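You operate a simulated robot arm through the tools that you are given. There is no shell and no other tool. Be economical: measure what you need, move in short steps, check, and stop when the job is done.

You are at the controls of a simulated robot arm. One attempt, no reset.

Task
Blue table: rinse and blot slides G5 and L7, then box each by its letter.
Fine: blot on the white pad; the box lids stay off.

The check looks at the end state, three seconds after you hand in, the way a careful person would. Anything else that was tipped, shoved, dropped, spilled or broken makes it a failure. Lids that push on must go on centred and level and be pressed home; caps that screw on are set level and turned clockwise until they are tight.

Robot
A 6-joint arm with a two-finger gripper on a trunk, on a base that drives. Base frame: it is fixed to the floor where the robot stands at the start and does not move with it; the origin is under the middle of the robot, x ahead of it, y to its left, z up. Readings come in cm, degrees, newtons and seconds.
Its first joint turns from -166.0 to 166.0 degrees. Places, roughly: blue bath [80, 20, 90]; green bath [90, 10, 90]; orange button [110, -20, 90]; pink bath [90, 10, 90]; rack dial [90, -10, 90]; rack start button [90, -20, 90]; rack switch [80, -10, 90]; rinse bath [100, 0, 90]. Payload 2.54 kg.
The TCP is the grasp point between the finger pads, 3 cm short of the fingertips. In the tool frame z runs along the fingers and y along their closing line. The gripper opens to 11.6 cm. The gripper's body begins 9.5 cm behind the TCP.
Orientation is that of the tool frame in the base frame, as a unit quaternion [w, x, y, z]. With the fingers straight down and closing along the base's y, the tool's x points along the base's -x, its y along +y and its z along -z.

Tools
- The arm moves only by the tool jog_arm. Its argument "series" is a list of rows, each an object of numbers (a shift or turn left out is 0, a gripper value left out holds the last): "x", "y", "z": the shift along the tool's x, y, z in units of 20 mm (1.0 is 20 mm); "wx", "wy", "wz": the turn, a rotation vector about the tool's x, y, z in units of 6 degrees (1.0 is 6 degrees). In form: [{"x": .., "y": .., "z": .., "wx": .., "wy": .., "wz": ..}, ...]. A call has 1 to 12 rows; each row shifts and turns the commanded pose from where the row before left it, along the tool's axes as they then stand. "fingers" is the opening, from 0 (shut) to 1 (fully open), set as the call begins (left out, the last holds). A call with a number of a shift or a turn outside -1 to 1 is refused whole. Each row takes 0.2 s and may step no farther than 5 cm and 8.6 degrees from the row before; otherwise, or with a gripper value out of range, the whole call is refused. Where a pose cannot be reached the arm comes as near as it can. A force on the tool above 40 N (or 10 N above the force at the start of the call, whichever is more), or a blocked arm, ends the call early, and 0.2 s more pass. The fingers move at their own pace (about 7.2 cm/s each) and stop on an object; they squeeze with about 34 N. The grip force told is the motor's: it shows also when the fingers shut on nothing. Time passes only in rows, and 0.2 s behind the last, so rows that do not move let the fingers close. The reply holds the time, the measured pose of the TCP, the force on the tool along the base axes, the opening and the grip force, in the units named above and with some noise, with the torque about the TCP (base axes, N m) and any sound that the robot's microphone picked up.
- Cameras (640 x 400 px; columns grow to the right, rows downward): "scene" is now at [-3.93, 13.23, 143.44]; the picture's right is [-0.18, -0.98, 0.00], its down [-0.54, 0.10, -0.83] and it looks along [0.82, -0.15, -0.55] (base axes); focal length 263 px, centre (320, 200). "wrist" rides on the gripper at [6.9, -1.5, -12.2] in the tool frame; the picture's right is [0.21, 0.98, 0.00], its down [-0.83, 0.18, -0.53] and it looks along [-0.52, 0.11, 0.85] (tool axes); focal length 251 px, centre (320, 200). There is no depth. A picture from a camera that has moved, and an enlarged one, comes with that camera's place and axes in the base frame and with its lens. The place of the scene camera against the robot may be out by one fixed shift of up to 2.5 cm in any direction.
- get_image(camera): a new picture of that camera. No time passes.
- base_move(legs): drives the robot by 1 to 6 legs, each [ahead, left, turn to the left] in cm, cm and degrees, along the robot's own axes; the way and the turn of a leg run together, so that a leg with both is an arc; at most 150 cm and 180 degrees a leg. The arm and the cameras ride along, it lands a little off, and it stops where it bumps. It gives what a move gives.
- aim_head(pan, tilt): turns the head with the scene camera to pan (to the left, within 120 degrees either way) and tilt (down, from -29 to 69), counted from straight ahead of the robot. It gives what a move gives.
- inspect(camera, box): a new picture of the part [left, top, right, bottom] of that camera's present view, enlarged. No time passes.
- job_done(): hands the job in; it is judged then, once.

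Work in short steps. Places have to be worked out from the pictures, the camera data and where the tool is seen: move nearer, look again, correct. Check each grasp and each placing, and mend what went wrong. You have 120 turns and 98 pictures in all, those below and enlarged ones among them. Open the gripper and draw the arm clear of the work before you hand the job in, unless the task says otherwise; then end with one line.

The tools are called after "Request:" by a JSON object that holds its "method" and its "body". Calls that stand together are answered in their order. jog_arm: Moves the arm, as the interface text tells. Its arguments: {"type":"object","properties":{"series":{"type":"array","items":{"type":"object","properties":{"x":{"type":"number"},"y":{"type":"number"},"z":{"type":"number"},"wx":{"type":"number"},"wy":{"type":"number"},"wz":{"type":"number"}}}},"fingers":{"type":"number"}},"required":["series"]} The other tools are called the same way: base_move (legs) drives the base; aim_head (pan, tilt) turns the head that bears the scene camera; get_image (camera) takes a picture; inspect (camera, box) takes an enlarged picture of a part of a camera's view; job_done () hands the job in.

At the start:

```text
time_s: 0.0
ee_pos: [61.15, -29.16, 127.11]
tcp_rot: [0.0, 0.001, 1.0, 0.001]
wrist_force: [-0.2, 0.5, 0.5]
ft_torque: [0.02, -0.01, -0.04]
grip_width: 11.6
grip_force: 0.1
robot x, y, heading: [-0.12, -0.27, -0.1]
head pan, tilt: [-10.3, 33.4]
```

scene: 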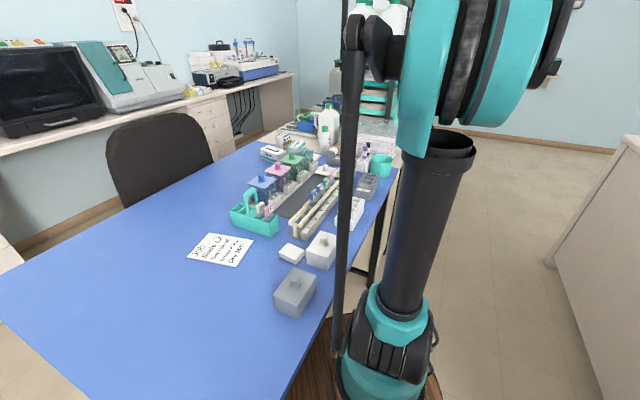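
wrist: 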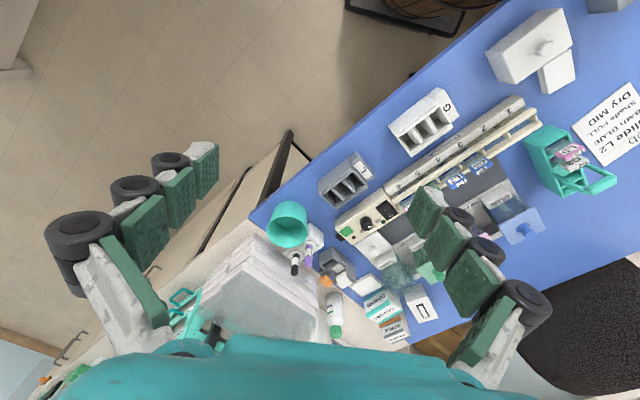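

The work is clustered on the blue table; I'll enlarge both views to read labels.

Request:
{"method": "inspect", "body": {"camera": "scene", "box": [180, 90, 420, 240]}}

Request:
{"method": "inspect", "body": {"camera": "wrist", "box": [480, 60, 640, 220]}}

Request:
{"method": "inspect", "body": {"camera": "wrist", "box": [300, 80, 560, 280]}}

```text
2.67 times, centred on (300, 165) of scene
camera zoom: at [-3.93, 13.23, 143.44], right [-0.18, -0.98, 0.0], down [-0.54, 0.1, -0.83], along [0.82, -0.15, -0.55], focal length 701 px, centre (373, 293)
```

zoom: 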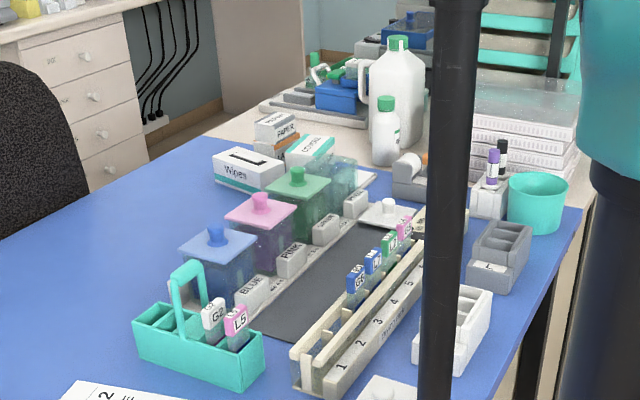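

```text
2.50 times, centred on (560, 140) of wrist
camera zoom: at [54.27, -30.66, 139.37], right [-0.21, 0.98, 0.0], down [0.83, 0.18, 0.53], along [0.52, 0.11, -0.85], focal length 629 px, centre (-280, 350)
```

zoom: 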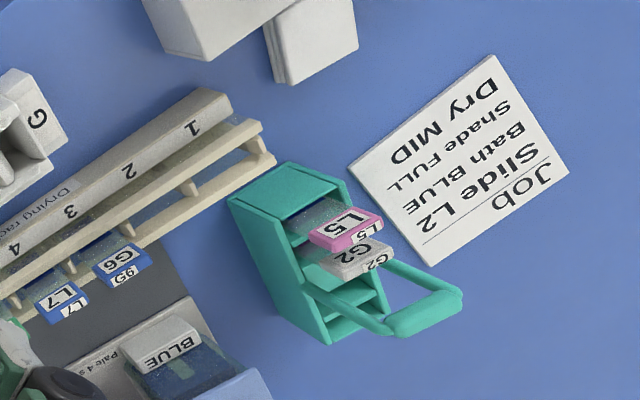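

```text
2.00 times, centred on (430, 180) of wrist
camera zoom: at [54.27, -30.66, 139.37], right [-0.21, 0.98, 0.0], down [0.83, 0.18, 0.53], along [0.52, 0.11, -0.85], focal length 503 px, centre (100, 240)
```

zoom: 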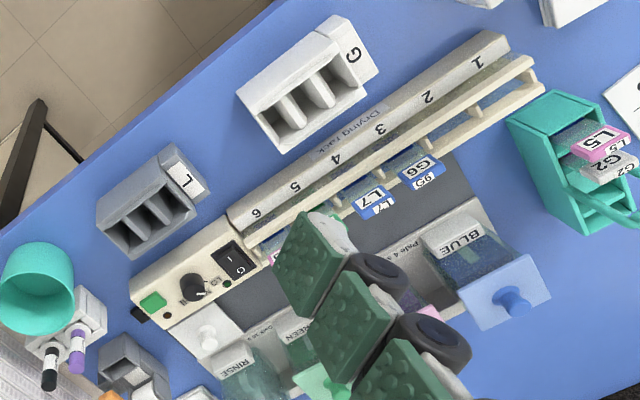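

I move the tool left, high up, to look down on the row of baths and rack.

Request:
{"method": "jog_arm", "body": {"series": [{"y": 1}, {"y": 1}, {"y": 1}, {"y": 1}, {"y": 1}, {"y": 1}, {"y": 1}, {"y": 1}, {"y": 1}, {"y": 1}, {"y": 1}, {"y": 1}]}}

Request:
{"method": "get_image", "body": {"camera": "wrist"}}

Request:
{"method": "get_image", "body": {"camera": "scene"}}

```text
time_s: 2.6
ee_pos: [61.08, -4.96, 127.14]
tcp_rot: [0.0, 0.0, 1.0, -0.001]
wrist_force: [0.4, -0.4, 0.9]
ft_torque: [0.0, -0.01, -0.02]
grip_width: 11.59
grip_force: 0.1
robot x, y, heading: [0.15, 0.11, 0.2]
head pan, tilt: [-10.3, 33.4]
```

```text
92 pictures are left
camera wrist: at [54.23, -6.66, 139.34], right [-0.21, 0.98, 0.0], down [0.83, 0.18, 0.53], along [0.52, 0.11, -0.85], focal length 251 px, centre (320, 200)
```

wrist: 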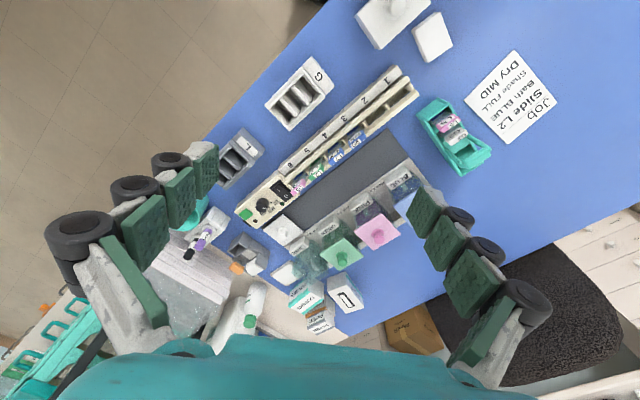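

```text
91 pictures are left
camera scene: at [-3.92, 13.23, 143.45], right [-0.18, -0.98, 0.0], down [-0.54, 0.1, -0.83], along [0.82, -0.15, -0.55], focal length 263 px, centre (320, 200)
```

scene: 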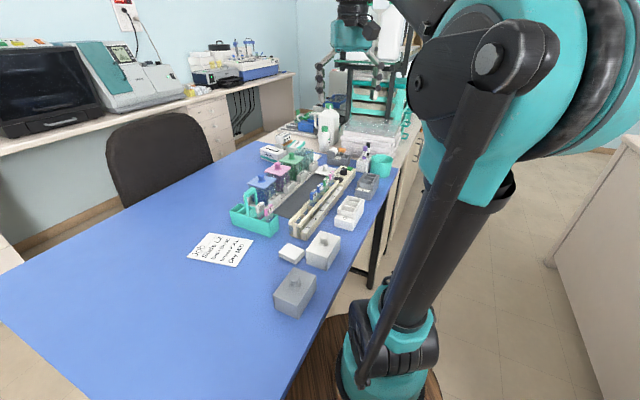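

Good, a clear view. Enlarging both.

Request:
{"method": "inspect", "body": {"camera": "wrist", "box": [210, 60, 430, 200]}}

Request:
{"method": "inspect", "body": {"camera": "wrist", "box": [220, 170, 380, 330]}}

Request:
{"method": "inspect", "body": {"camera": "scene", "box": [260, 130, 400, 220]}}

Request:
{"method": "inspect", "body": {"camera": "scene", "box": [180, 180, 380, 330]}}

```text
2.86 times, centred on (320, 130) of wrist
camera zoom: at [54.23, -6.66, 139.34], right [-0.21, 0.98, 0.0], down [0.83, 0.18, 0.53], along [0.52, 0.11, -0.85], focal length 718 px, centre (320, 400)
```

zoom: 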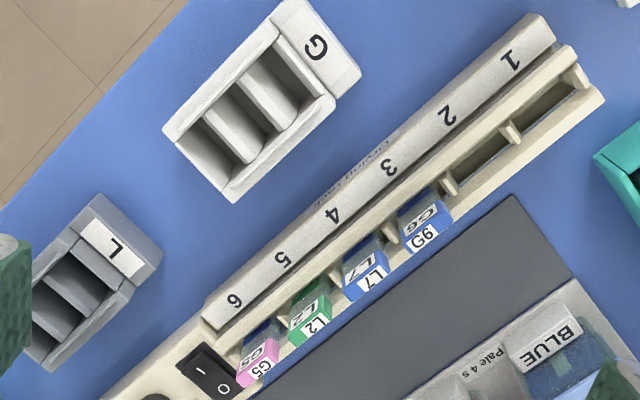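

```text
2.50 times, centred on (300, 250) of wrist
camera zoom: at [54.23, -6.66, 139.34], right [-0.21, 0.98, 0.0], down [0.83, 0.18, 0.53], along [0.52, 0.11, -0.85], focal length 629 px, centre (370, 75)
```

zoom: 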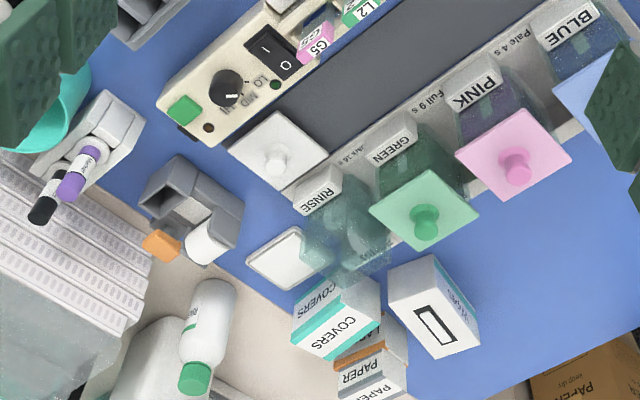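

```text
4.44 times, centred on (330, 175) of scene
camera zoom: at [-3.92, 13.23, 143.45], right [-0.18, -0.98, 0.0], down [-0.54, 0.1, -0.83], along [0.82, -0.15, -0.55], focal length 1168 px, centre (276, 311)
```

zoom: 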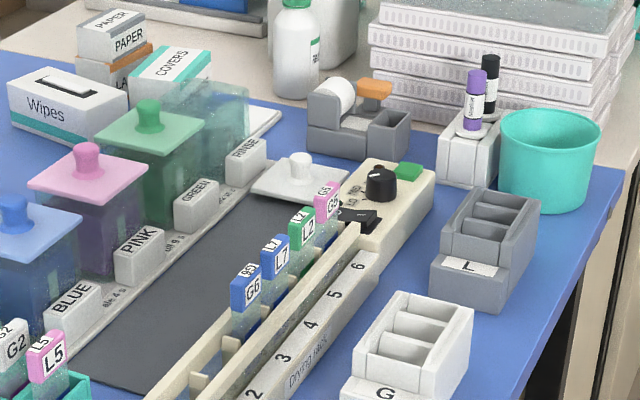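

```text
2.67 times, centred on (280, 255) of scene
camera zoom: at [-3.92, 13.23, 143.45], right [-0.18, -0.98, 0.0], down [-0.54, 0.1, -0.83], along [0.82, -0.15, -0.55], focal length 701 px, centre (427, 53)
```

zoom: 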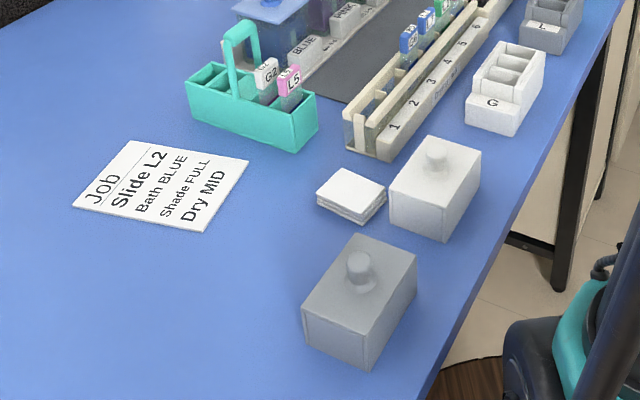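

G5 (pink tab) is at rack place 6, L7 (blue tab) at place 4; rinse bath stands open. I go lower for a close look at the tabs and measure.

Request:
{"method": "jog_arm", "body": {"series": [{"z": 1, "y": -0.2}, {"z": 1, "y": -0.2}, {"z": 1, "y": -0.2}, {"z": 1, "y": -0.2}, {"z": 1, "y": -0.2}, {"z": 1}, {"z": 1}]}}

Request:
{"method": "get_image", "body": {"camera": "wrist"}}

Request:
{"method": "inspect", "body": {"camera": "wrist", "box": [220, 60, 420, 240]}}

```text
time_s: 4.2
ee_pos: [61.06, -7.23, 113.15]
tcp_rot: [0.001, 0.0, 1.0, -0.001]
wrist_force: [-0.3, 0.3, 0.6]
ft_torque: [0.02, -0.02, -0.01]
grip_width: 11.59
grip_force: 0.0
robot x, y, heading: [0.2, -0.06, -0.2]
head pan, tilt: [-10.3, 33.4]
```

```text
86 pictures are left
camera wrist: at [54.21, -8.71, 125.41], right [-0.21, 0.98, 0.0], down [0.83, 0.18, 0.53], along [0.52, 0.11, -0.85], focal length 251 px, centre (320, 200)
```

wrist: 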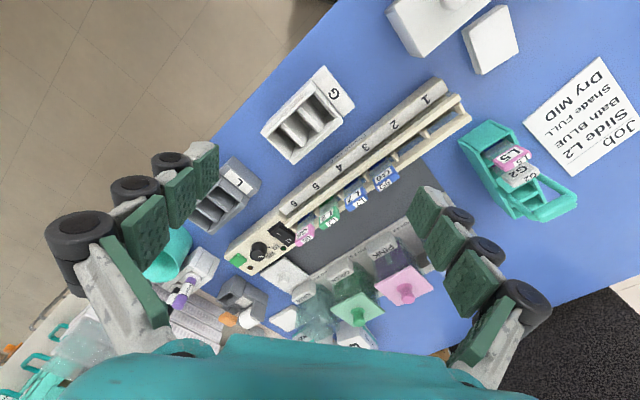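

```text
2.22 times, centred on (320, 150) of wrist
camera zoom: at [54.21, -8.71, 125.41], right [-0.21, 0.98, 0.0], down [0.83, 0.18, 0.53], along [0.52, 0.11, -0.85], focal length 559 px, centre (320, 311)
```

zoom: 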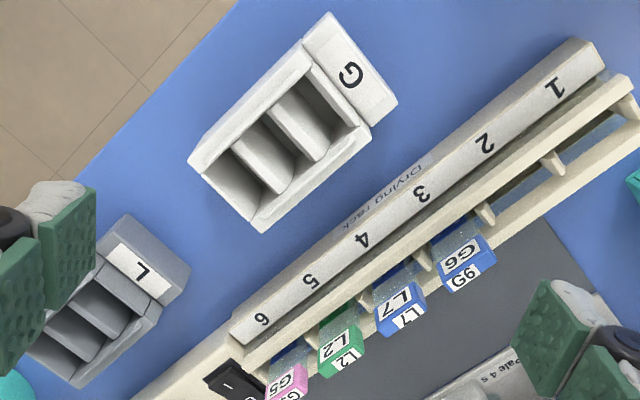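

L7's tab top is about (71.1, 0.1, 97); the slides stand with their width along the rack (about -36°). I go above L7 and turn the gripper so it closes across the slide's thickness.

Request:
{"method": "jog_arm", "body": {"series": [{"x": -1, "y": 0.74}, {"x": -1, "y": 0.74}, {"x": -1, "y": 0.74}, {"x": -1, "y": 0.74}, {"x": -1, "y": 0.74}, {"wz": 1}, {"wz": 1}, {"wz": 1}, {"wz": 1}, {"wz": 1}, {"wz": 1}]}}

Request:
{"method": "get_image", "body": {"camera": "wrist"}}

Request:
{"method": "inspect", "body": {"camera": "wrist", "box": [220, 40, 420, 240]}}

```text
time_s: 6.6
ee_pos: [71.12, 0.36, 113.07]
tcp_rot: [0.0, 0.309, 0.951, 0.0]
wrist_force: [-0.7, -0.3, 0.5]
ft_torque: [-0.01, 0.0, 0.02]
grip_width: 11.61
grip_force: 0.0
robot x, y, heading: [0.16, 0.34, -0.2]
head pan, tilt: [-10.3, 33.4]
```

```text
84 pictures are left
camera wrist: at [64.69, 3.14, 125.38], right [0.4, 0.92, 0.0], down [0.77, -0.34, 0.53], along [0.49, -0.21, -0.85], focal length 251 px, centre (320, 200)
```

wrist: 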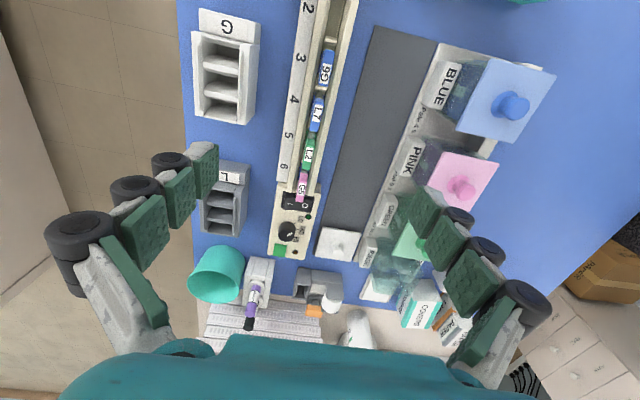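

```text
2.00 times, centred on (320, 140) of wrist
camera zoom: at [64.69, 3.14, 125.38], right [0.4, 0.92, 0.0], down [0.77, -0.34, 0.53], along [0.49, -0.21, -0.85], focal length 503 px, centre (320, 320)
```

zoom: 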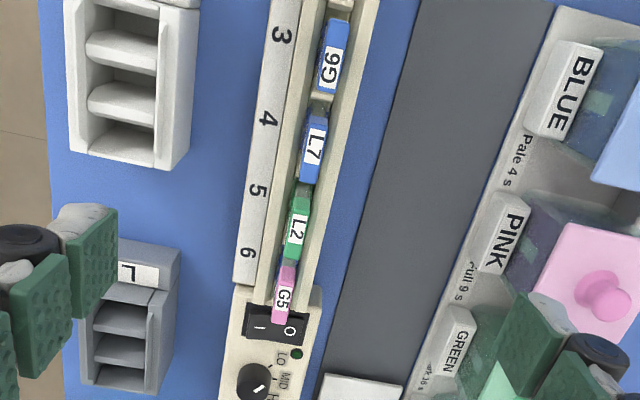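

L7's tab top comes out at (70.65, 0.2, 97.5), the table at about 86.5. I set a narrower opening and go down to just above it, then check.

Request:
{"method": "jog_arm", "body": {"series": [{"x": 0.14, "y": -0.2, "z": 1}, {"z": 1}, {"z": 1}, {"z": 1}, {"z": 0.8}], "fingers": 0.4}}

Request:
{"method": "inspect", "body": {"camera": "wrist", "box": [200, 20, 440, 240]}}

```text
time_s: 7.8
ee_pos: [70.69, 0.06, 103.6]
tcp_rot: [-0.001, 0.308, 0.951, 0.0]
wrist_force: [0.4, -0.1, -0.5]
ft_torque: [0.02, 0.0, 0.03]
grip_width: 4.65
grip_force: 0.0
robot x, y, heading: [0.49, 0.01, -0.2]
head pan, tilt: [-10.3, 33.4]
```

```text
1.82 times, centred on (320, 130) of wrist
camera zoom: at [64.33, 2.87, 115.76], right [0.4, 0.92, 0.0], down [0.77, -0.34, 0.53], along [0.49, -0.21, -0.85], focal length 457 px, centre (320, 327)
```

zoom: 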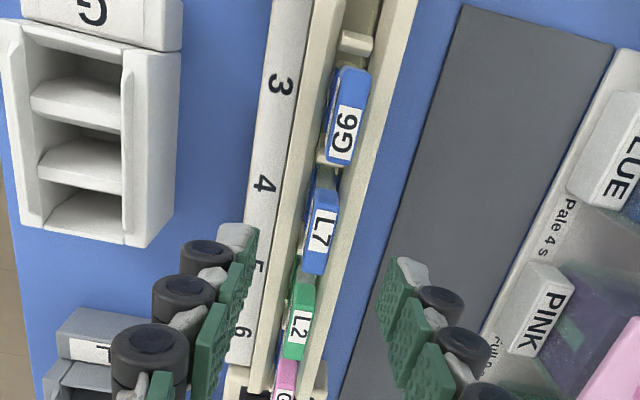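

L7 lies within 2–3 mm of the tool axis. I correct, go down to put the tips around the tab, and close.

Request:
{"method": "jog_arm", "body": {"series": [{"x": 0.12, "y": 0.06, "z": 1}, {"z": 1}, {"z": 0.7}]}}

Request:
{"method": "inspect", "body": {"camera": "wrist", "box": [200, 60, 440, 280]}}

```text
time_s: 8.6
ee_pos: [70.54, 0.35, 97.98]
tcp_rot: [0.0, 0.309, 0.951, 0.001]
wrist_force: [-0.5, -0.8, -0.3]
ft_torque: [-0.02, -0.02, 0.01]
grip_width: 4.65
grip_force: 0.1
robot x, y, heading: [0.08, -0.37, -0.1]
head pan, tilt: [-10.3, 33.4]
```

```text
1.82 times, centred on (320, 170) of wrist
camera zoom: at [64.21, 3.1, 110.22], right [0.4, 0.92, 0.0], down [0.77, -0.34, 0.53], along [0.49, -0.21, -0.85], focal length 457 px, centre (320, 254)
```

zoom: 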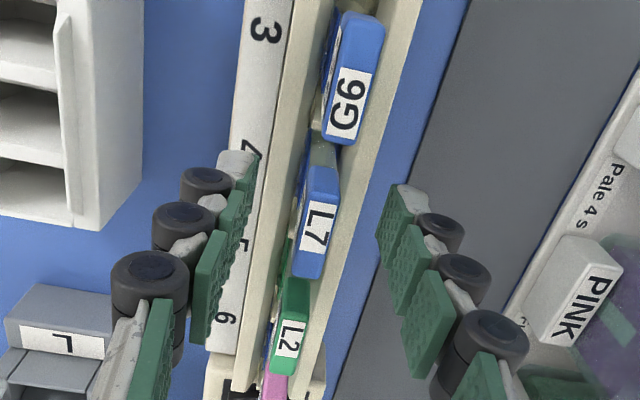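

Tab sits between the pads. Closing.

Request:
{"method": "jog_arm", "body": {"series": [{}, {}, {}, {}], "fingers": 0}}

Request:
{"method": "inspect", "body": {"camera": "wrist", "box": [200, 60, 440, 280]}}

```text
time_s: 9.6
ee_pos: [70.51, 0.34, 98.03]
tcp_rot: [0.0, 0.309, 0.951, 0.0]
wrist_force: [0.1, 0.3, 0.4]
ft_torque: [-0.01, -0.01, 0.0]
grip_width: 0.91
grip_force: 33.9
robot x, y, heading: [0.37, 0.1, -0.2]
head pan, tilt: [-10.3, 33.4]
```

```text
1.82 times, centred on (320, 170) of wrist
camera zoom: at [64.21, 3.11, 110.23], right [0.4, 0.92, 0.0], down [0.77, -0.34, 0.53], along [0.49, -0.21, -0.85], focal length 457 px, centre (320, 254)
```

zoom: 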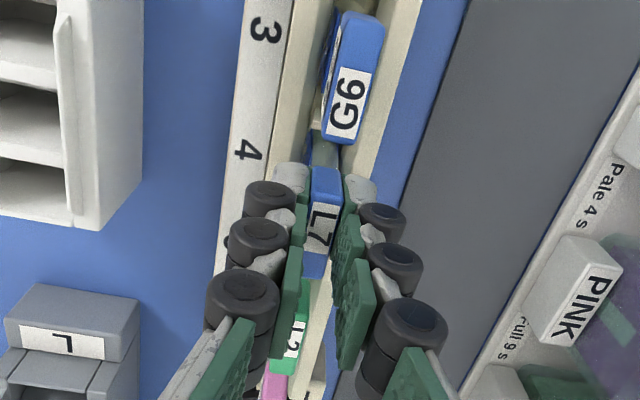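

Gripped at 0.91 cm. Lifting straight up, then looking.

Request:
{"method": "jog_arm", "body": {"series": [{"z": -0.5}, {"z": -1}, {"z": -1}, {"z": -1}, {"z": -1}, {"z": -1}, {"z": -1}, {"z": -1}]}}

Request:
{"method": "get_image", "body": {"camera": "wrist"}}

Request:
{"method": "inspect", "body": {"camera": "scene", "box": [260, 70, 420, 230]}}

```text
time_s: 11.4
ee_pos: [70.46, 0.46, 113.1]
tcp_rot: [0.0, 0.309, 0.951, 0.0]
wrist_force: [-0.3, 1.1, -0.1]
ft_torque: [0.0, 0.0, 0.0]
grip_width: 0.88
grip_force: 34.2
robot x, y, heading: [-0.13, 0.27, -0.2]
head pan, tilt: [-10.3, 33.4]
```

```text
79 pictures are left
camera wrist: at [64.12, 3.23, 125.39], right [0.4, 0.92, 0.0], down [0.77, -0.34, 0.53], along [0.49, -0.21, -0.85], focal length 251 px, centre (320, 200)
```

wrist: 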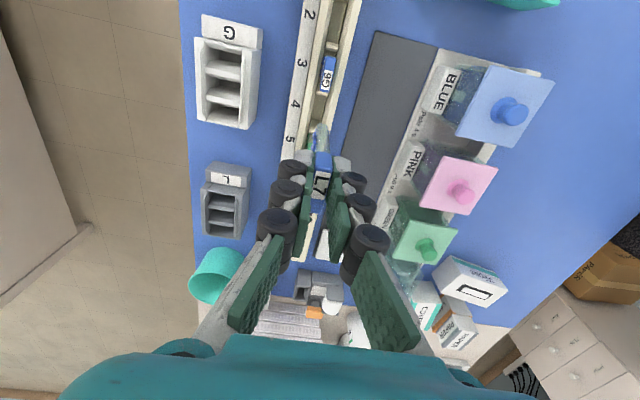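

```text
2.50 times, centred on (340, 150) of scene
camera zoom: at [-3.92, 13.23, 143.44], right [-0.18, -0.98, 0.0], down [-0.54, 0.1, -0.83], along [0.82, -0.15, -0.55], focal length 657 px, centre (270, 325)
```

zoom: 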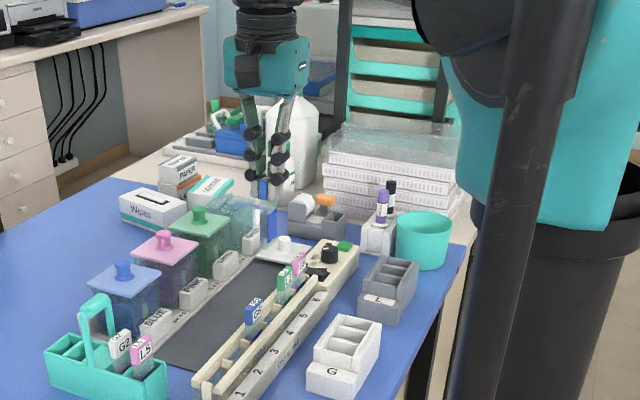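

L7 is out and held. The rinse bath, next after green in a row spaced ~10 cm, is near (101.7, 1.9), beyond reach, so I drive ~15 cm parallel to the table edge (along -36°), arm high and slide clear.

Request:
{"method": "base_move", "body": {"legs": [[12.2, -8.8, 0]]}}

Request:
{"method": "get_image", "body": {"camera": "scene"}}

Request:
{"method": "get_image", "body": {"camera": "wrist"}}

```text
time_s: 12.8
ee_pos: [82.86, -8.27, 113.12]
tcp_rot: [0.0, 0.309, 0.951, 0.0]
wrist_force: [0.5, 0.2, -0.6]
ft_torque: [-0.02, 0.01, -0.01]
grip_width: 0.87
grip_force: 33.6
robot x, y, heading: [12.44, -8.66, 0.0]
head pan, tilt: [-10.3, 33.4]
```

```text
77 pictures are left
camera scene: at [8.42, 4.51, 143.44], right [-0.18, -0.98, 0.0], down [-0.54, 0.1, -0.83], along [0.82, -0.15, -0.55], focal length 263 px, centre (320, 200)
```

scene: 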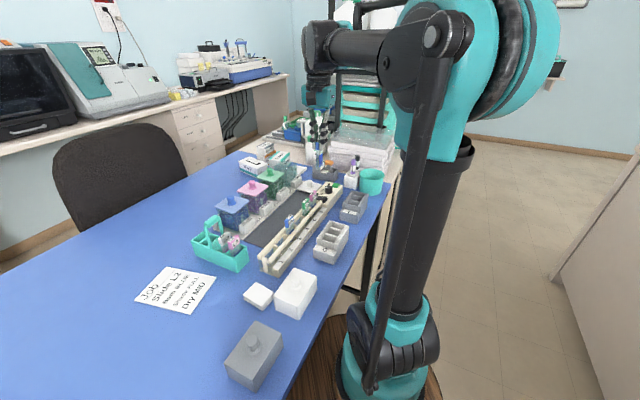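

```text
76 pictures are left
camera wrist: at [76.46, -5.51, 125.38], right [0.4, 0.92, 0.0], down [0.77, -0.34, 0.53], along [0.49, -0.21, -0.85], focal length 251 px, centre (320, 200)
```

wrist: 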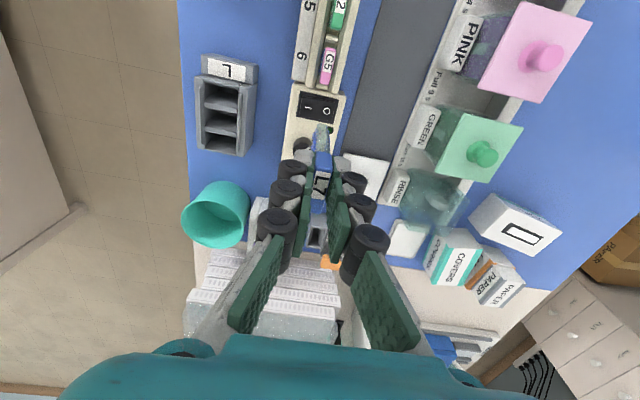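

Drive went well. I zoom on the rinse bath region and the white items in both views.

Request:
{"method": "inspect", "body": {"camera": "wrist", "box": [330, 130, 530, 290]}}

Request:
{"method": "inspect", "body": {"camera": "scene", "box": [220, 130, 380, 250]}}

Request:
{"method": "inspect", "body": {"camera": "scene", "box": [220, 240, 340, 330]}}

```text
2.50 times, centred on (430, 210) of wrist
camera zoom: at [76.46, -5.51, 125.38], right [0.4, 0.92, 0.0], down [0.77, -0.34, 0.53], along [0.49, -0.21, -0.85], focal length 629 px, centre (45, 175)
```

zoom: 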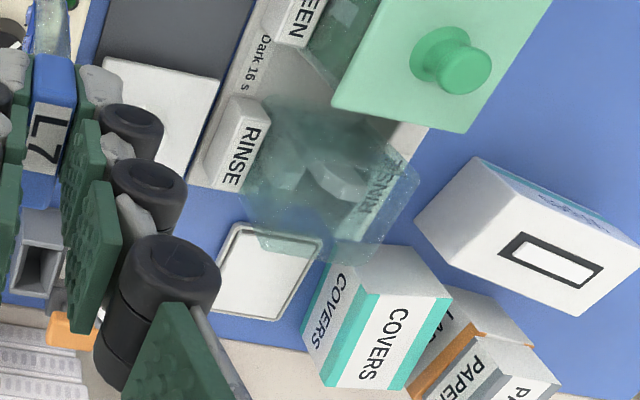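

```text
3.33 times, centred on (300, 190) of scene
camera zoom: at [8.42, 4.51, 143.44], right [-0.18, -0.98, 0.0], down [-0.54, 0.1, -0.83], along [0.82, -0.15, -0.55], focal length 876 px, centre (387, 233)
```

zoom: 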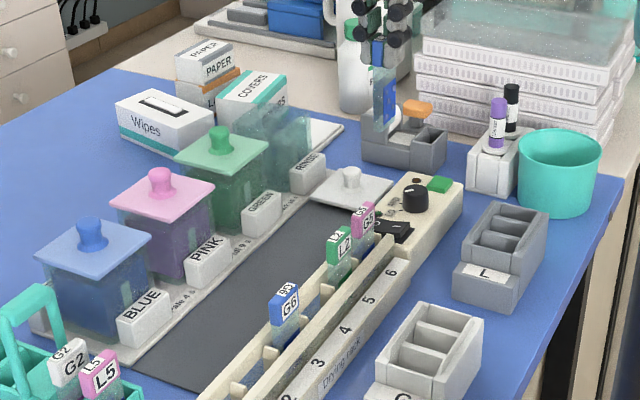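

```text
4.44 times, centred on (280, 285) of scene
camera zoom: at [8.42, 4.51, 143.44], right [-0.18, -0.98, 0.0], down [-0.54, 0.1, -0.83], along [0.82, -0.15, -0.55], focal length 1168 px, centre (498, -178)
```

zoom: 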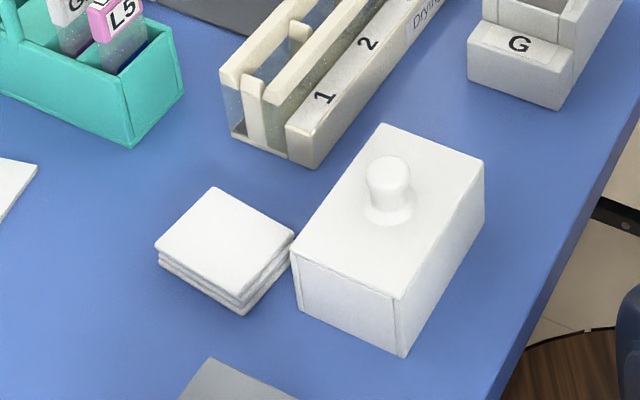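

The tile beside the rinse bath will be looked at more closely from above. I carry L7 over the rinse bath (~(101.7, 1.6)) at height.

Request:
{"method": "jog_arm", "body": {"series": [{"x": -0.472, "y": 0.953}, {"x": -0.472, "y": 0.953}, {"x": -0.472, "y": 0.953}, {"x": -0.472, "y": 0.953}, {"x": -0.472, "y": 0.953}, {"x": -0.472, "y": 0.953}, {"x": -0.472, "y": 0.953}, {"x": -0.472, "y": 0.953}, {"x": -0.472, "y": 0.953}, {"x": -0.472, "y": 0.953}]}}

Request:
{"method": "inspect", "body": {"camera": "wrist", "box": [200, 60, 440, 260]}}

Request:
{"method": "inspect", "body": {"camera": "scene", "box": [230, 100, 370, 220]}}

```text
time_s: 15.0
ee_pos: [101.75, 1.51, 113.2]
tcp_rot: [0.0, 0.309, 0.951, 0.0]
wrist_force: [-0.8, -0.2, -0.5]
ft_torque: [0.01, -0.05, -0.02]
grip_width: 0.86
grip_force: 33.5
robot x, y, heading: [12.59, -8.95, -0.1]
head pan, tilt: [-10.3, 33.4]
```

```text
2.00 times, centred on (320, 160) of wrist
camera zoom: at [95.32, 4.37, 125.45], right [0.4, 0.92, 0.0], down [0.77, -0.34, 0.53], along [0.49, -0.21, -0.85], focal length 503 px, centre (320, 280)
```

zoom: 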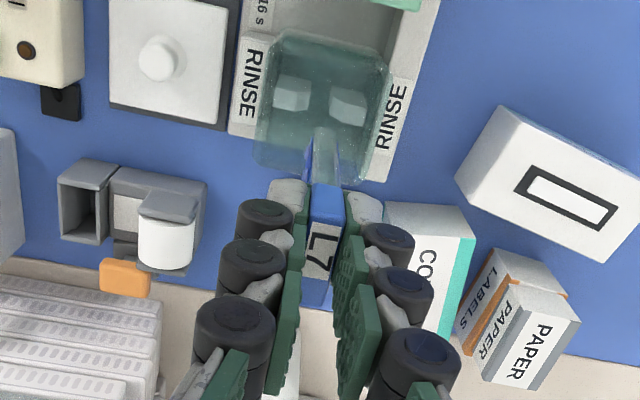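

```text
3.33 times, centred on (300, 160) of scene
camera zoom: at [8.39, 4.5, 143.44], right [-0.18, -0.98, 0.0], down [-0.54, 0.1, -0.83], along [0.82, -0.15, -0.55], focal length 876 px, centre (387, 333)
```

zoom: 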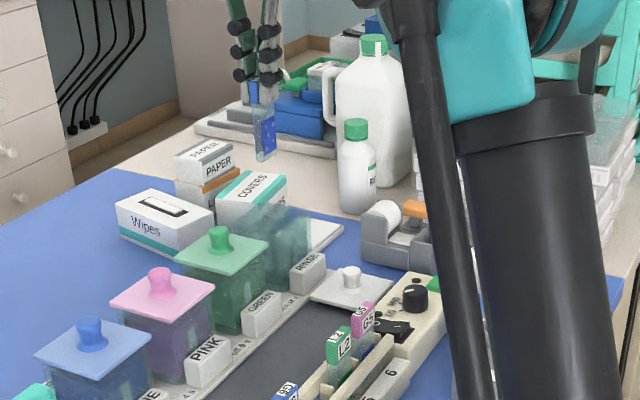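

The bath rim centres at about (102.1, 1.7), size ~6.5 cm; slide is over it. I nudge by 3 mm and lower in stages.

Request:
{"method": "jog_arm", "body": {"series": [{"x": -0.06, "y": 0.17, "z": 1}, {"z": 1}, {"z": 1}, {"z": 1}, {"z": 1}]}}

Request:
{"method": "inspect", "body": {"camera": "wrist", "box": [200, 40, 440, 260]}}

Request:
{"method": "inspect", "body": {"camera": "scene", "box": [270, 110, 330, 200]}}

```text
time_s: 16.2
ee_pos: [102.02, 1.7, 103.06]
tcp_rot: [0.0, 0.309, 0.951, 0.0]
wrist_force: [0.0, 0.6, -0.7]
ft_torque: [0.0, 0.0, -0.01]
grip_width: 0.88
grip_force: 33.6
robot x, y, heading: [12.43, -8.77, -0.0]
head pan, tilt: [-10.3, 33.4]
```

```text
1.82 times, centred on (320, 150) of wrist
camera zoom: at [95.63, 4.56, 115.3], right [0.4, 0.92, 0.0], down [0.77, -0.34, 0.53], along [0.49, -0.21, -0.85], focal length 457 px, centre (320, 291)
```

zoom: 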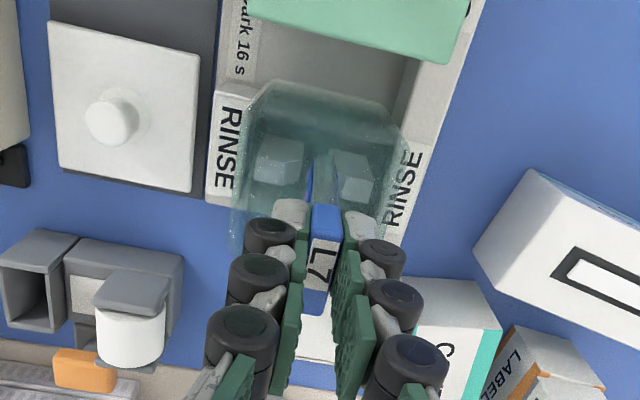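

```text
4.44 times, centred on (300, 155) of scene
camera zoom: at [8.42, 4.51, 143.44], right [-0.18, -0.98, 0.0], down [-0.54, 0.1, -0.83], along [0.82, -0.15, -0.55], focal length 1168 px, centre (409, 400)
```

zoom: 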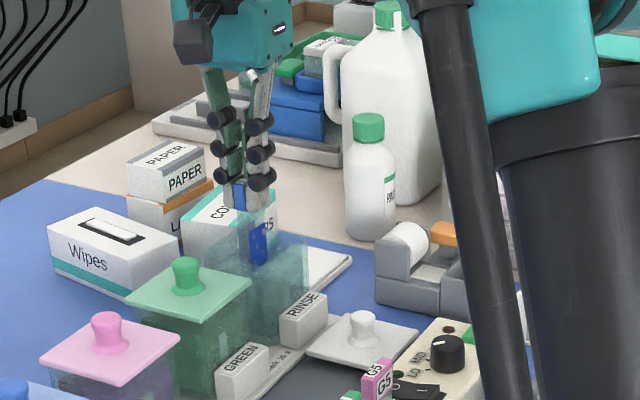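

The bath has two guide blocks with a gap, and the slide is edge-on over that gap. Lowering gently.

Request:
{"method": "jog_arm", "body": {"series": [{"z": 0.5}, {"z": 0.5}, {"z": 0.5}, {"z": 0.5}]}}

Request:
{"method": "inspect", "body": {"camera": "wrist", "box": [240, 60, 400, 220]}}

Request:
{"method": "inspect", "body": {"camera": "scene", "box": [270, 130, 330, 190]}}

```text
time_s: 17.2
ee_pos: [101.85, 1.88, 99.25]
tcp_rot: [-0.001, 0.308, 0.951, 0.0]
wrist_force: [-1.9, -2.0, 0.7]
ft_torque: [-0.18, 0.13, -0.02]
grip_width: 0.87
grip_force: 34.1
robot x, y, heading: [12.53, -8.39, 0.1]
head pan, tilt: [-10.3, 33.4]
```

```text
2.50 times, centred on (320, 140) of wrist
camera zoom: at [95.52, 4.64, 111.37], right [0.4, 0.92, 0.0], down [0.77, -0.34, 0.53], along [0.49, -0.21, -0.85], focal length 629 px, centre (320, 350)
```

zoom: 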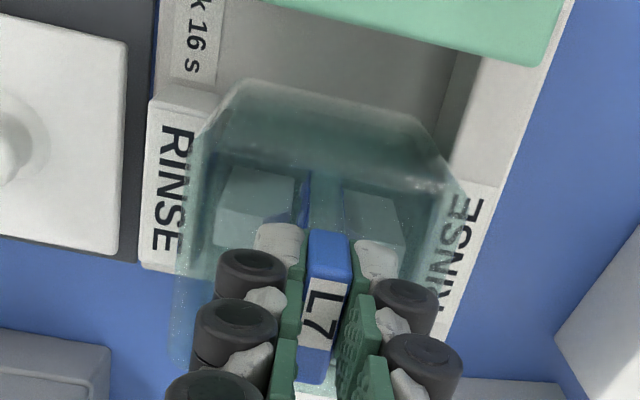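

```text
6.67 times, centred on (300, 160) of scene
camera zoom: at [8.41, 4.5, 143.45], right [-0.18, -0.98, 0.0], down [-0.54, 0.1, -0.83], along [0.82, -0.15, -0.55], focal length 1753 px, centre (453, 467)
```

zoom: 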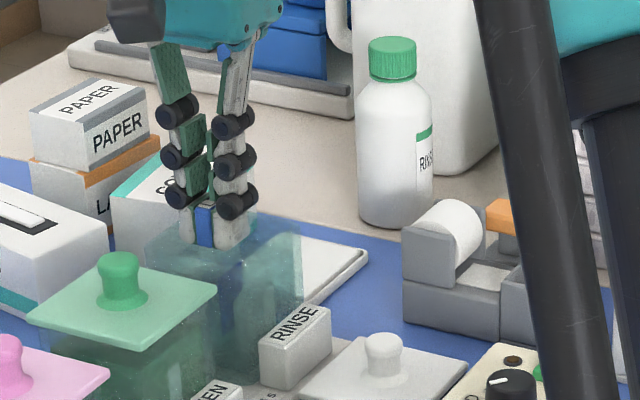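

A small sideways force (~2.7 N along the closing line) says the glass brushes a guide. I test a 1 mm shift.

Request:
{"method": "jog_arm", "body": {"series": [{"y": -0.06}, {}]}}

```text
time_s: 17.8
ee_pos: [101.9, 1.77, 99.17]
tcp_rot: [-0.001, 0.308, 0.951, 0.0]
wrist_force: [0.4, 0.0, -0.8]
ft_torque: [0.0, -0.01, -0.01]
grip_width: 0.89
grip_force: 33.6
robot x, y, heading: [12.47, -8.69, -0.3]
head pan, tilt: [-10.3, 33.4]
```

Free again. I lower another ~0.8 cm and begin rinsing with gentle up-and-down strokes.

Request:
{"method": "jog_arm", "body": {"series": [{"z": 0.2}, {"z": 0.2}, {}, {"z": -0.4}, {"z": 0.4}, {"z": -0.4}, {"z": 0.4}, {"z": -0.4}, {"z": 0.4}, {"z": -0.4}, {"z": 0.4}, {}]}}

Request:
{"method": "jog_arm", "body": {"series": [{"z": -0.4}, {"z": 0.4}, {"z": -0.4}, {"z": 0.4}, {"z": -0.4}, {"z": 0.4}, {"z": -0.4}, {"z": 0.4}, {}, {}, {}, {}]}}

Request:
{"method": "jog_arm", "body": {"series": [{}, {}, {}, {}, {}, {}, {}, {}, {}, {}, {}, {}]}}

Request:
{"method": "inspect", "body": {"camera": "scene", "box": [270, 130, 330, 190]}}

```text
time_s: 20.4
ee_pos: [101.97, 1.56, 98.47]
tcp_rot: [0.001, 0.309, 0.951, 0.0]
wrist_force: [-0.8, 1.7, 16.1]
ft_torque: [0.2, 0.19, 0.0]
grip_width: 0.86
grip_force: 33.7
robot x, y, heading: [12.48, -8.74, 0.5]
head pan, tilt: [-10.3, 33.4]
stopped in row 12: the force on the tool passed its limit at 42 N (the readings are from after the stop); the commanded pose is now the measured one
```

```text
time_s: 23.0
ee_pos: [101.99, 1.5, 98.52]
tcp_rot: [0.0, 0.308, 0.951, 0.0]
wrist_force: [3.8, -1.1, 26.3]
ft_torque: [-0.01, -0.28, -0.02]
grip_width: 0.89
grip_force: 34.1
robot x, y, heading: [12.1, -8.7, 0.2]
head pan, tilt: [-10.3, 33.4]
```

```text
time_s: 25.6
ee_pos: [101.89, 1.52, 98.55]
tcp_rot: [0.001, 0.309, 0.951, -0.001]
wrist_force: [1.1, 1.0, 23.0]
ft_torque: [0.12, 0.04, -0.01]
grip_width: 0.87
grip_force: 33.9
robot x, y, heading: [11.78, -8.58, 0.1]
head pan, tilt: [-10.3, 33.4]
```

```text
6.67 times, centred on (300, 160) of scene
camera zoom: at [8.33, 4.5, 143.44], right [-0.18, -0.98, 0.0], down [-0.54, 0.1, -0.84], along [0.82, -0.15, -0.55], focal length 1753 px, centre (453, 467)
```

zoom: 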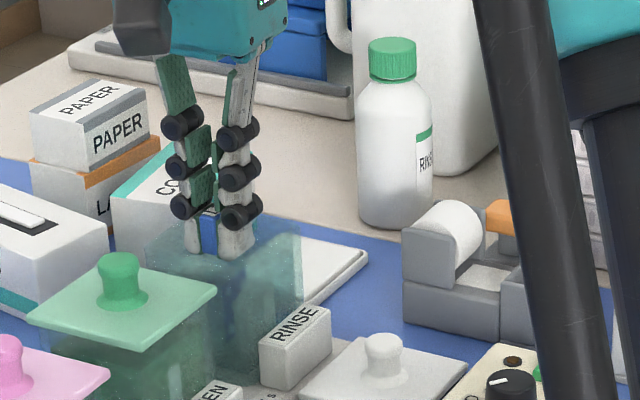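

It touched the bath floor, so that's full depth; it has been rinsed ~8 s. I lift straight out and check the slide.

Request:
{"method": "jog_arm", "body": {"series": [{"z": -0.3}, {"z": -0.7}, {"z": -1}, {"z": -1}, {"z": -1}, {"z": -1}, {"z": -1}, {"z": -1}, {"z": -0.5}]}}

Request:
{"method": "inspect", "body": {"camera": "wrist", "box": [200, 60, 440, 260]}}

Request:
{"method": "inspect", "body": {"camera": "scene", "box": [270, 90, 340, 190]}}

```text
time_s: 27.6
ee_pos: [101.97, 1.62, 113.39]
tcp_rot: [0.001, 0.309, 0.951, 0.0]
wrist_force: [0.1, -1.1, -1.0]
ft_torque: [0.02, 0.0, 0.02]
grip_width: 0.9
grip_force: 33.7
robot x, y, heading: [12.24, -8.72, -0.3]
head pan, tilt: [-10.3, 33.4]
```

```text
2.00 times, centred on (320, 160) of wrist
camera zoom: at [95.58, 4.4, 125.7], right [0.4, 0.92, 0.0], down [0.77, -0.34, 0.54], along [0.49, -0.21, -0.84], focal length 503 px, centre (320, 280)
```

zoom: 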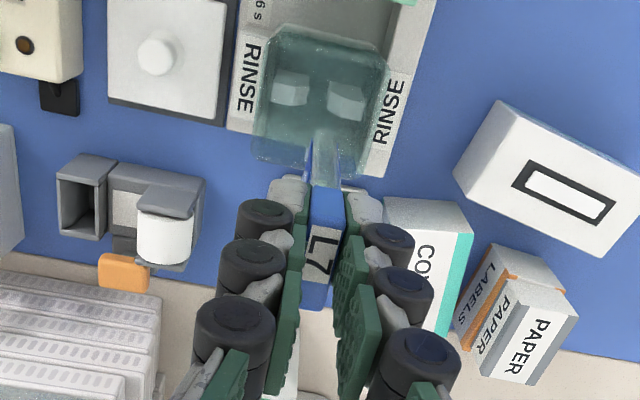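

```text
4.00 times, centred on (305, 140) of scene
camera zoom: at [8.43, 4.51, 143.44], right [-0.18, -0.98, 0.0], down [-0.54, 0.1, -0.83], along [0.82, -0.15, -0.55], focal length 1052 px, centre (380, 440)
```

zoom: 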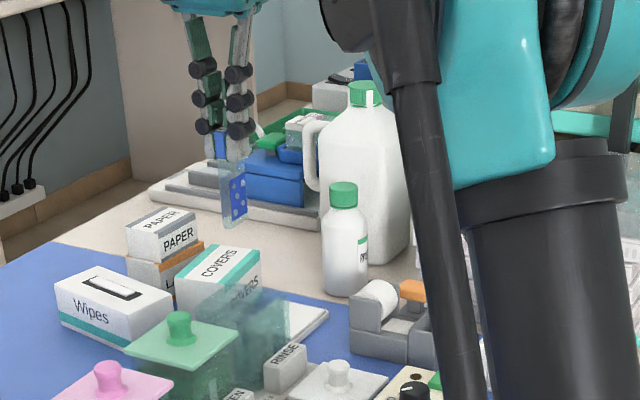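

L7 is sound. Now to decide which item is the blotting pad: closer looks at the flat white square by the rinse bath and the stack by the lids.

Request:
{"method": "inspect", "body": {"camera": "scene", "box": [275, 155, 335, 192]}}

Request:
{"method": "jog_arm", "body": {"series": [{"y": -1, "z": -0.3}, {"y": -1, "z": -0.3}, {"y": -1}, {"y": -1}, {"y": -1}, {"y": -1}, {"y": -1}]}}

Request:
{"method": "get_image", "body": {"camera": "wrist"}}

```text
10.67 times, centred on (305, 174) of scene
camera zoom: at [8.43, 4.51, 143.44], right [-0.18, -0.98, 0.0], down [-0.54, 0.1, -0.83], along [0.82, -0.15, -0.55], focal length 2804 px, centre (480, 483)
```

zoom: 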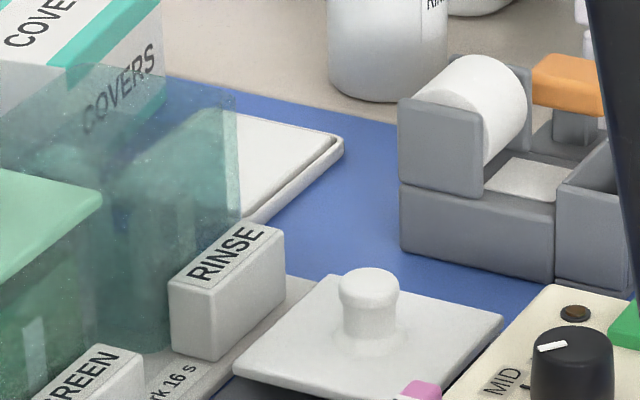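

```text
time_s: 29.2
ee_pos: [93.87, -9.49, 114.64]
tcp_rot: [0.001, 0.309, 0.951, 0.0]
wrist_force: [-0.6, -0.3, -0.3]
ft_torque: [-0.01, 0.03, -0.03]
grip_width: 0.88
grip_force: 34.2
robot x, y, heading: [12.45, -8.76, 0.1]
head pan, tilt: [-10.3, 33.4]
```

```text
62 pictures are left
camera wrist: at [87.48, -6.74, 126.89], right [0.4, 0.92, 0.0], down [0.77, -0.34, 0.54], along [0.49, -0.21, -0.84], focal length 251 px, centre (320, 200)
```

wrist: 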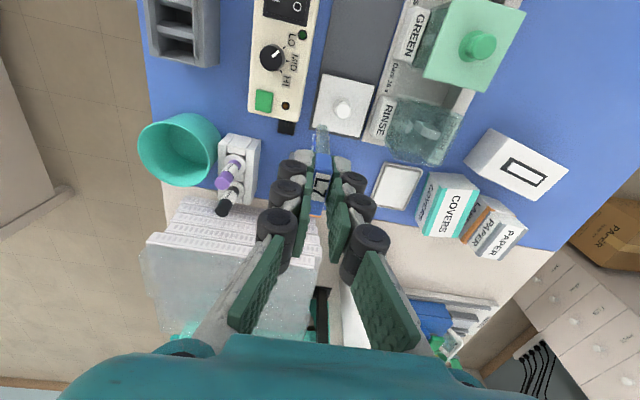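

Request:
{"method": "inspect", "body": {"camera": "wrist", "box": [360, 145, 440, 225]}}

Request:
{"method": "inspect", "body": {"camera": "scene", "box": [235, 270, 285, 320]}}

```text
5.00 times, centred on (400, 185) of wrist
camera zoom: at [87.48, -6.74, 126.89], right [0.4, 0.92, 0.0], down [0.77, -0.34, 0.54], along [0.49, -0.21, -0.84], focal length 1257 px, centre (-80, 275)
```

zoom: 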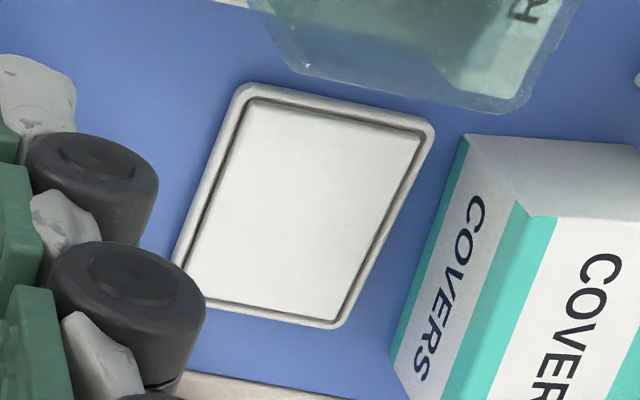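

```text
8.00 times, centred on (260, 295) of scene
camera zoom: at [8.44, 4.51, 143.44], right [-0.18, -0.98, 0.0], down [-0.54, 0.1, -0.83], along [0.82, -0.15, -0.55], focal length 2103 px, centre (800, -560)
```

zoom: 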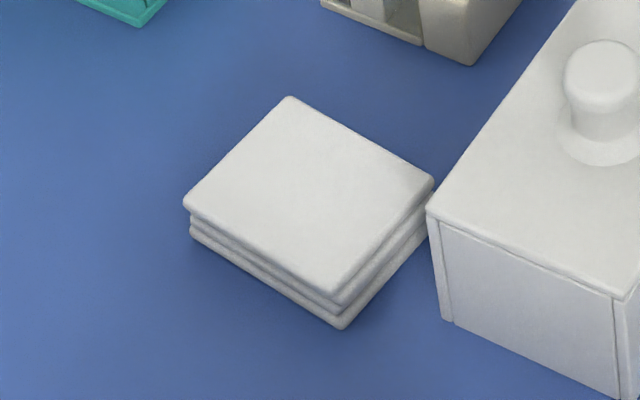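

The framed white square by the rinse bath looks like the blot pad (a pad in a holder), centred near (114, -2.5), just out of reach. I draw the tool back and drive another 11 cm along the edge.

Request:
{"method": "jog_arm", "body": {"series": [{"x": 1}, {"x": 1}, {"x": 1}, {"x": 1}, {"x": 1}]}}

Request:
{"method": "base_move", "body": {"legs": [[8.9, -6.5, 0]]}}

Request:
{"method": "get_image", "body": {"camera": "wrist"}}

Request:
{"method": "get_image", "body": {"camera": "scene"}}

```text
time_s: 30.4
ee_pos: [85.73, -3.92, 114.67]
tcp_rot: [0.001, 0.309, 0.951, 0.0]
wrist_force: [0.5, 0.0, -1.1]
ft_torque: [0.0, 0.03, -0.01]
grip_width: 0.9
grip_force: 34.5
robot x, y, heading: [12.21, -8.54, -0.1]
head pan, tilt: [-10.3, 33.4]
```

```text
time_s: 31.6
ee_pos: [94.42, -10.32, 114.54]
tcp_rot: [0.001, 0.31, 0.951, -0.001]
wrist_force: [0.6, -0.2, -0.3]
ft_torque: [-0.01, -0.02, 0.01]
grip_width: 0.88
grip_force: 34.1
robot x, y, heading: [21.16, -15.11, 0.1]
head pan, tilt: [-10.3, 33.4]
```

```text
59 pictures are left
camera wrist: at [88.0, -7.46, 126.85], right [0.4, 0.92, 0.0], down [0.77, -0.34, 0.54], along [0.49, -0.21, -0.84], focal length 251 px, centre (320, 200)
```

wrist: 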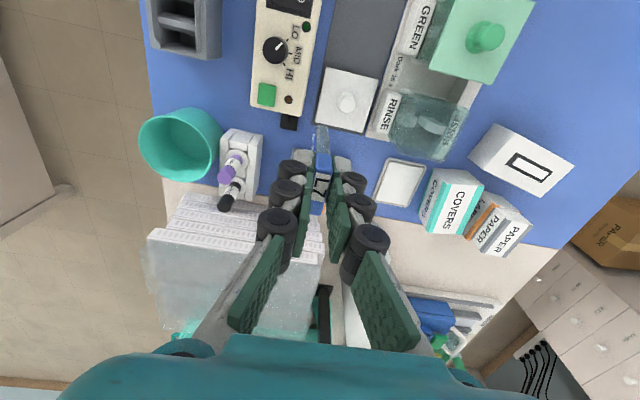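

```text
58 pictures are left
camera scene: at [17.12, -1.99, 143.44], right [-0.18, -0.98, 0.0], down [-0.54, 0.1, -0.83], along [0.82, -0.15, -0.55], focal length 263 px, centre (320, 200)
```

scene: 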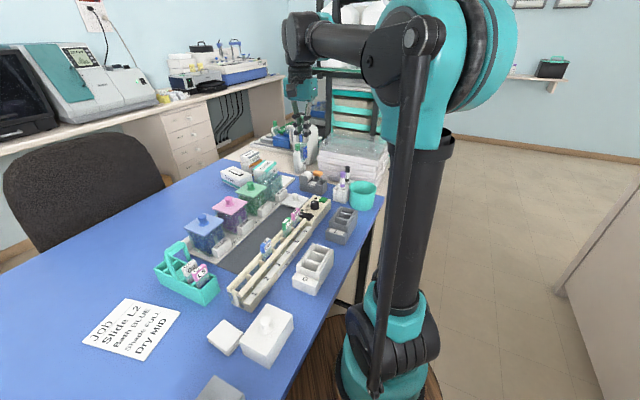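

Pad centre (113.4, -2.8), now in reach. Moving L7 above it at height.

Request:
{"method": "jog_arm", "body": {"series": [{"x": -0.61, "y": 0.957}, {"x": -0.61, "y": 0.957}, {"x": -0.61, "y": 0.957}, {"x": -0.61, "y": 0.957}, {"x": -0.61, "y": 0.957}, {"x": -0.61, "y": 0.957}, {"x": -0.61, "y": 0.957}, {"x": -0.61, "y": 0.957}, {"x": -0.61, "y": 0.957}]}}

Request:
{"method": "get_image", "body": {"camera": "wrist"}}

Request:
{"method": "inspect", "body": {"camera": "scene", "box": [260, 80, 350, 200]}}

```text
time_s: 33.6
ee_pos: [113.34, -2.78, 114.86]
tcp_rot: [0.001, 0.309, 0.951, 0.001]
wrist_force: [-0.9, -0.1, 0.4]
ft_torque: [-0.02, 0.0, 0.01]
grip_width: 0.91
grip_force: 33.9
robot x, y, heading: [21.11, -15.31, 0.1]
head pan, tilt: [-10.3, 33.4]
```

```text
57 pictures are left
camera wrist: at [106.96, 0.05, 126.99], right [0.4, 0.92, 0.0], down [0.77, -0.34, 0.54], along [0.49, -0.21, -0.84], focal length 251 px, centre (320, 200)
```

wrist: 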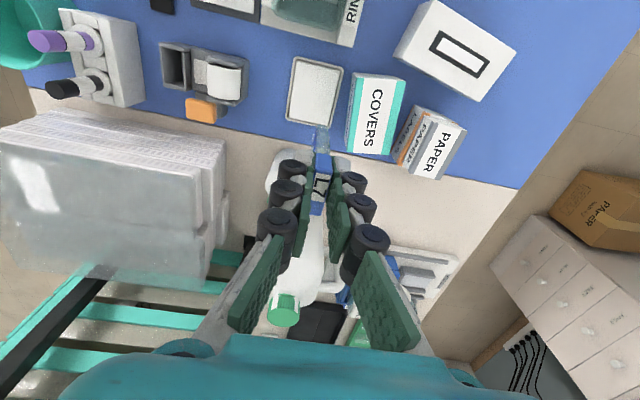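

```text
3.33 times, centred on (305, 140) of scene
camera zoom: at [17.09, -2.0, 143.44], right [-0.18, -0.98, 0.0], down [-0.54, 0.1, -0.83], along [0.82, -0.15, -0.55], focal length 876 px, centre (370, 400)
```

zoom: 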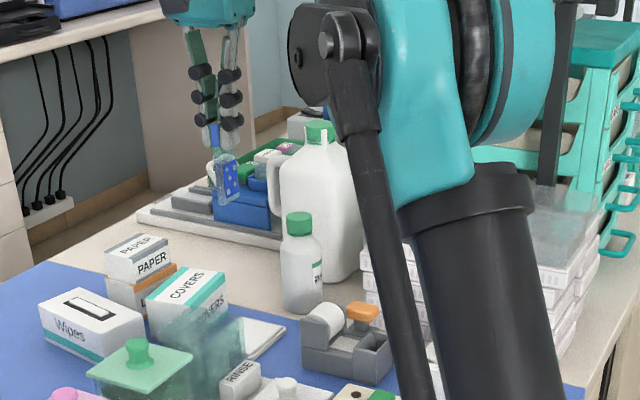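

Pad centre refined to (112.4, -3.0). Correcting and lowering to just above it.

Request:
{"method": "jog_arm", "body": {"series": [{"x": 0.3, "y": -0.35, "z": 1}, {"z": 1}, {"z": 1}, {"z": 1}, {"z": 1}, {"z": 1}, {"z": 1}, {"z": 0.5}]}}

Request:
{"method": "inspect", "body": {"camera": "wrist", "box": [220, 60, 420, 220]}}

Request:
{"method": "inspect", "body": {"camera": "scene", "box": [280, 130, 350, 200]}}

```text
time_s: 35.4
ee_pos: [112.5, -3.05, 99.58]
tcp_rot: [0.002, 0.31, 0.951, 0.0]
wrist_force: [0.0, -0.2, -1.3]
ft_torque: [-0.01, 0.0, 0.0]
grip_width: 0.88
grip_force: 33.6
robot x, y, heading: [20.86, -14.98, 0.0]
head pan, tilt: [-10.3, 33.4]
```

```text
2.50 times, centred on (320, 140) of wrist
camera zoom: at [106.06, -0.23, 111.82], right [0.4, 0.92, 0.0], down [0.77, -0.34, 0.54], along [0.49, -0.21, -0.84], focal length 629 px, centre (320, 350)
```

zoom: 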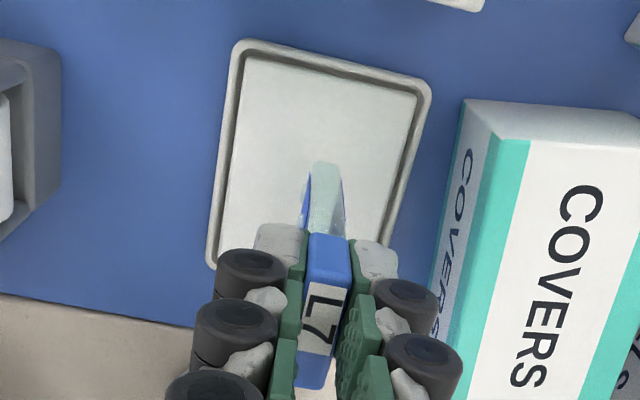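

```text
5.71 times, centred on (315, 165) of scene
camera zoom: at [17.12, -1.99, 143.44], right [-0.18, -0.98, 0.0], down [-0.54, 0.1, -0.83], along [0.82, -0.15, -0.55], focal length 1502 px, centre (349, 400)
```

zoom: 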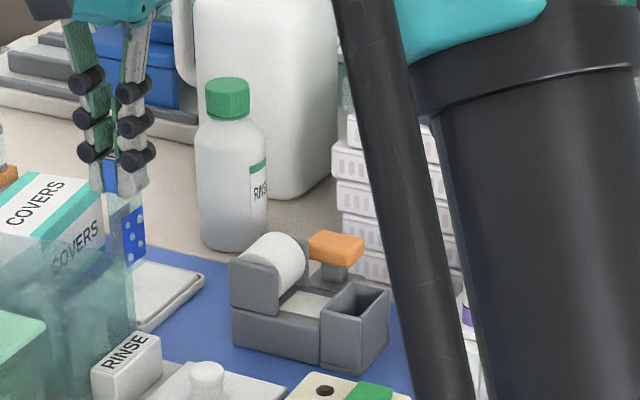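

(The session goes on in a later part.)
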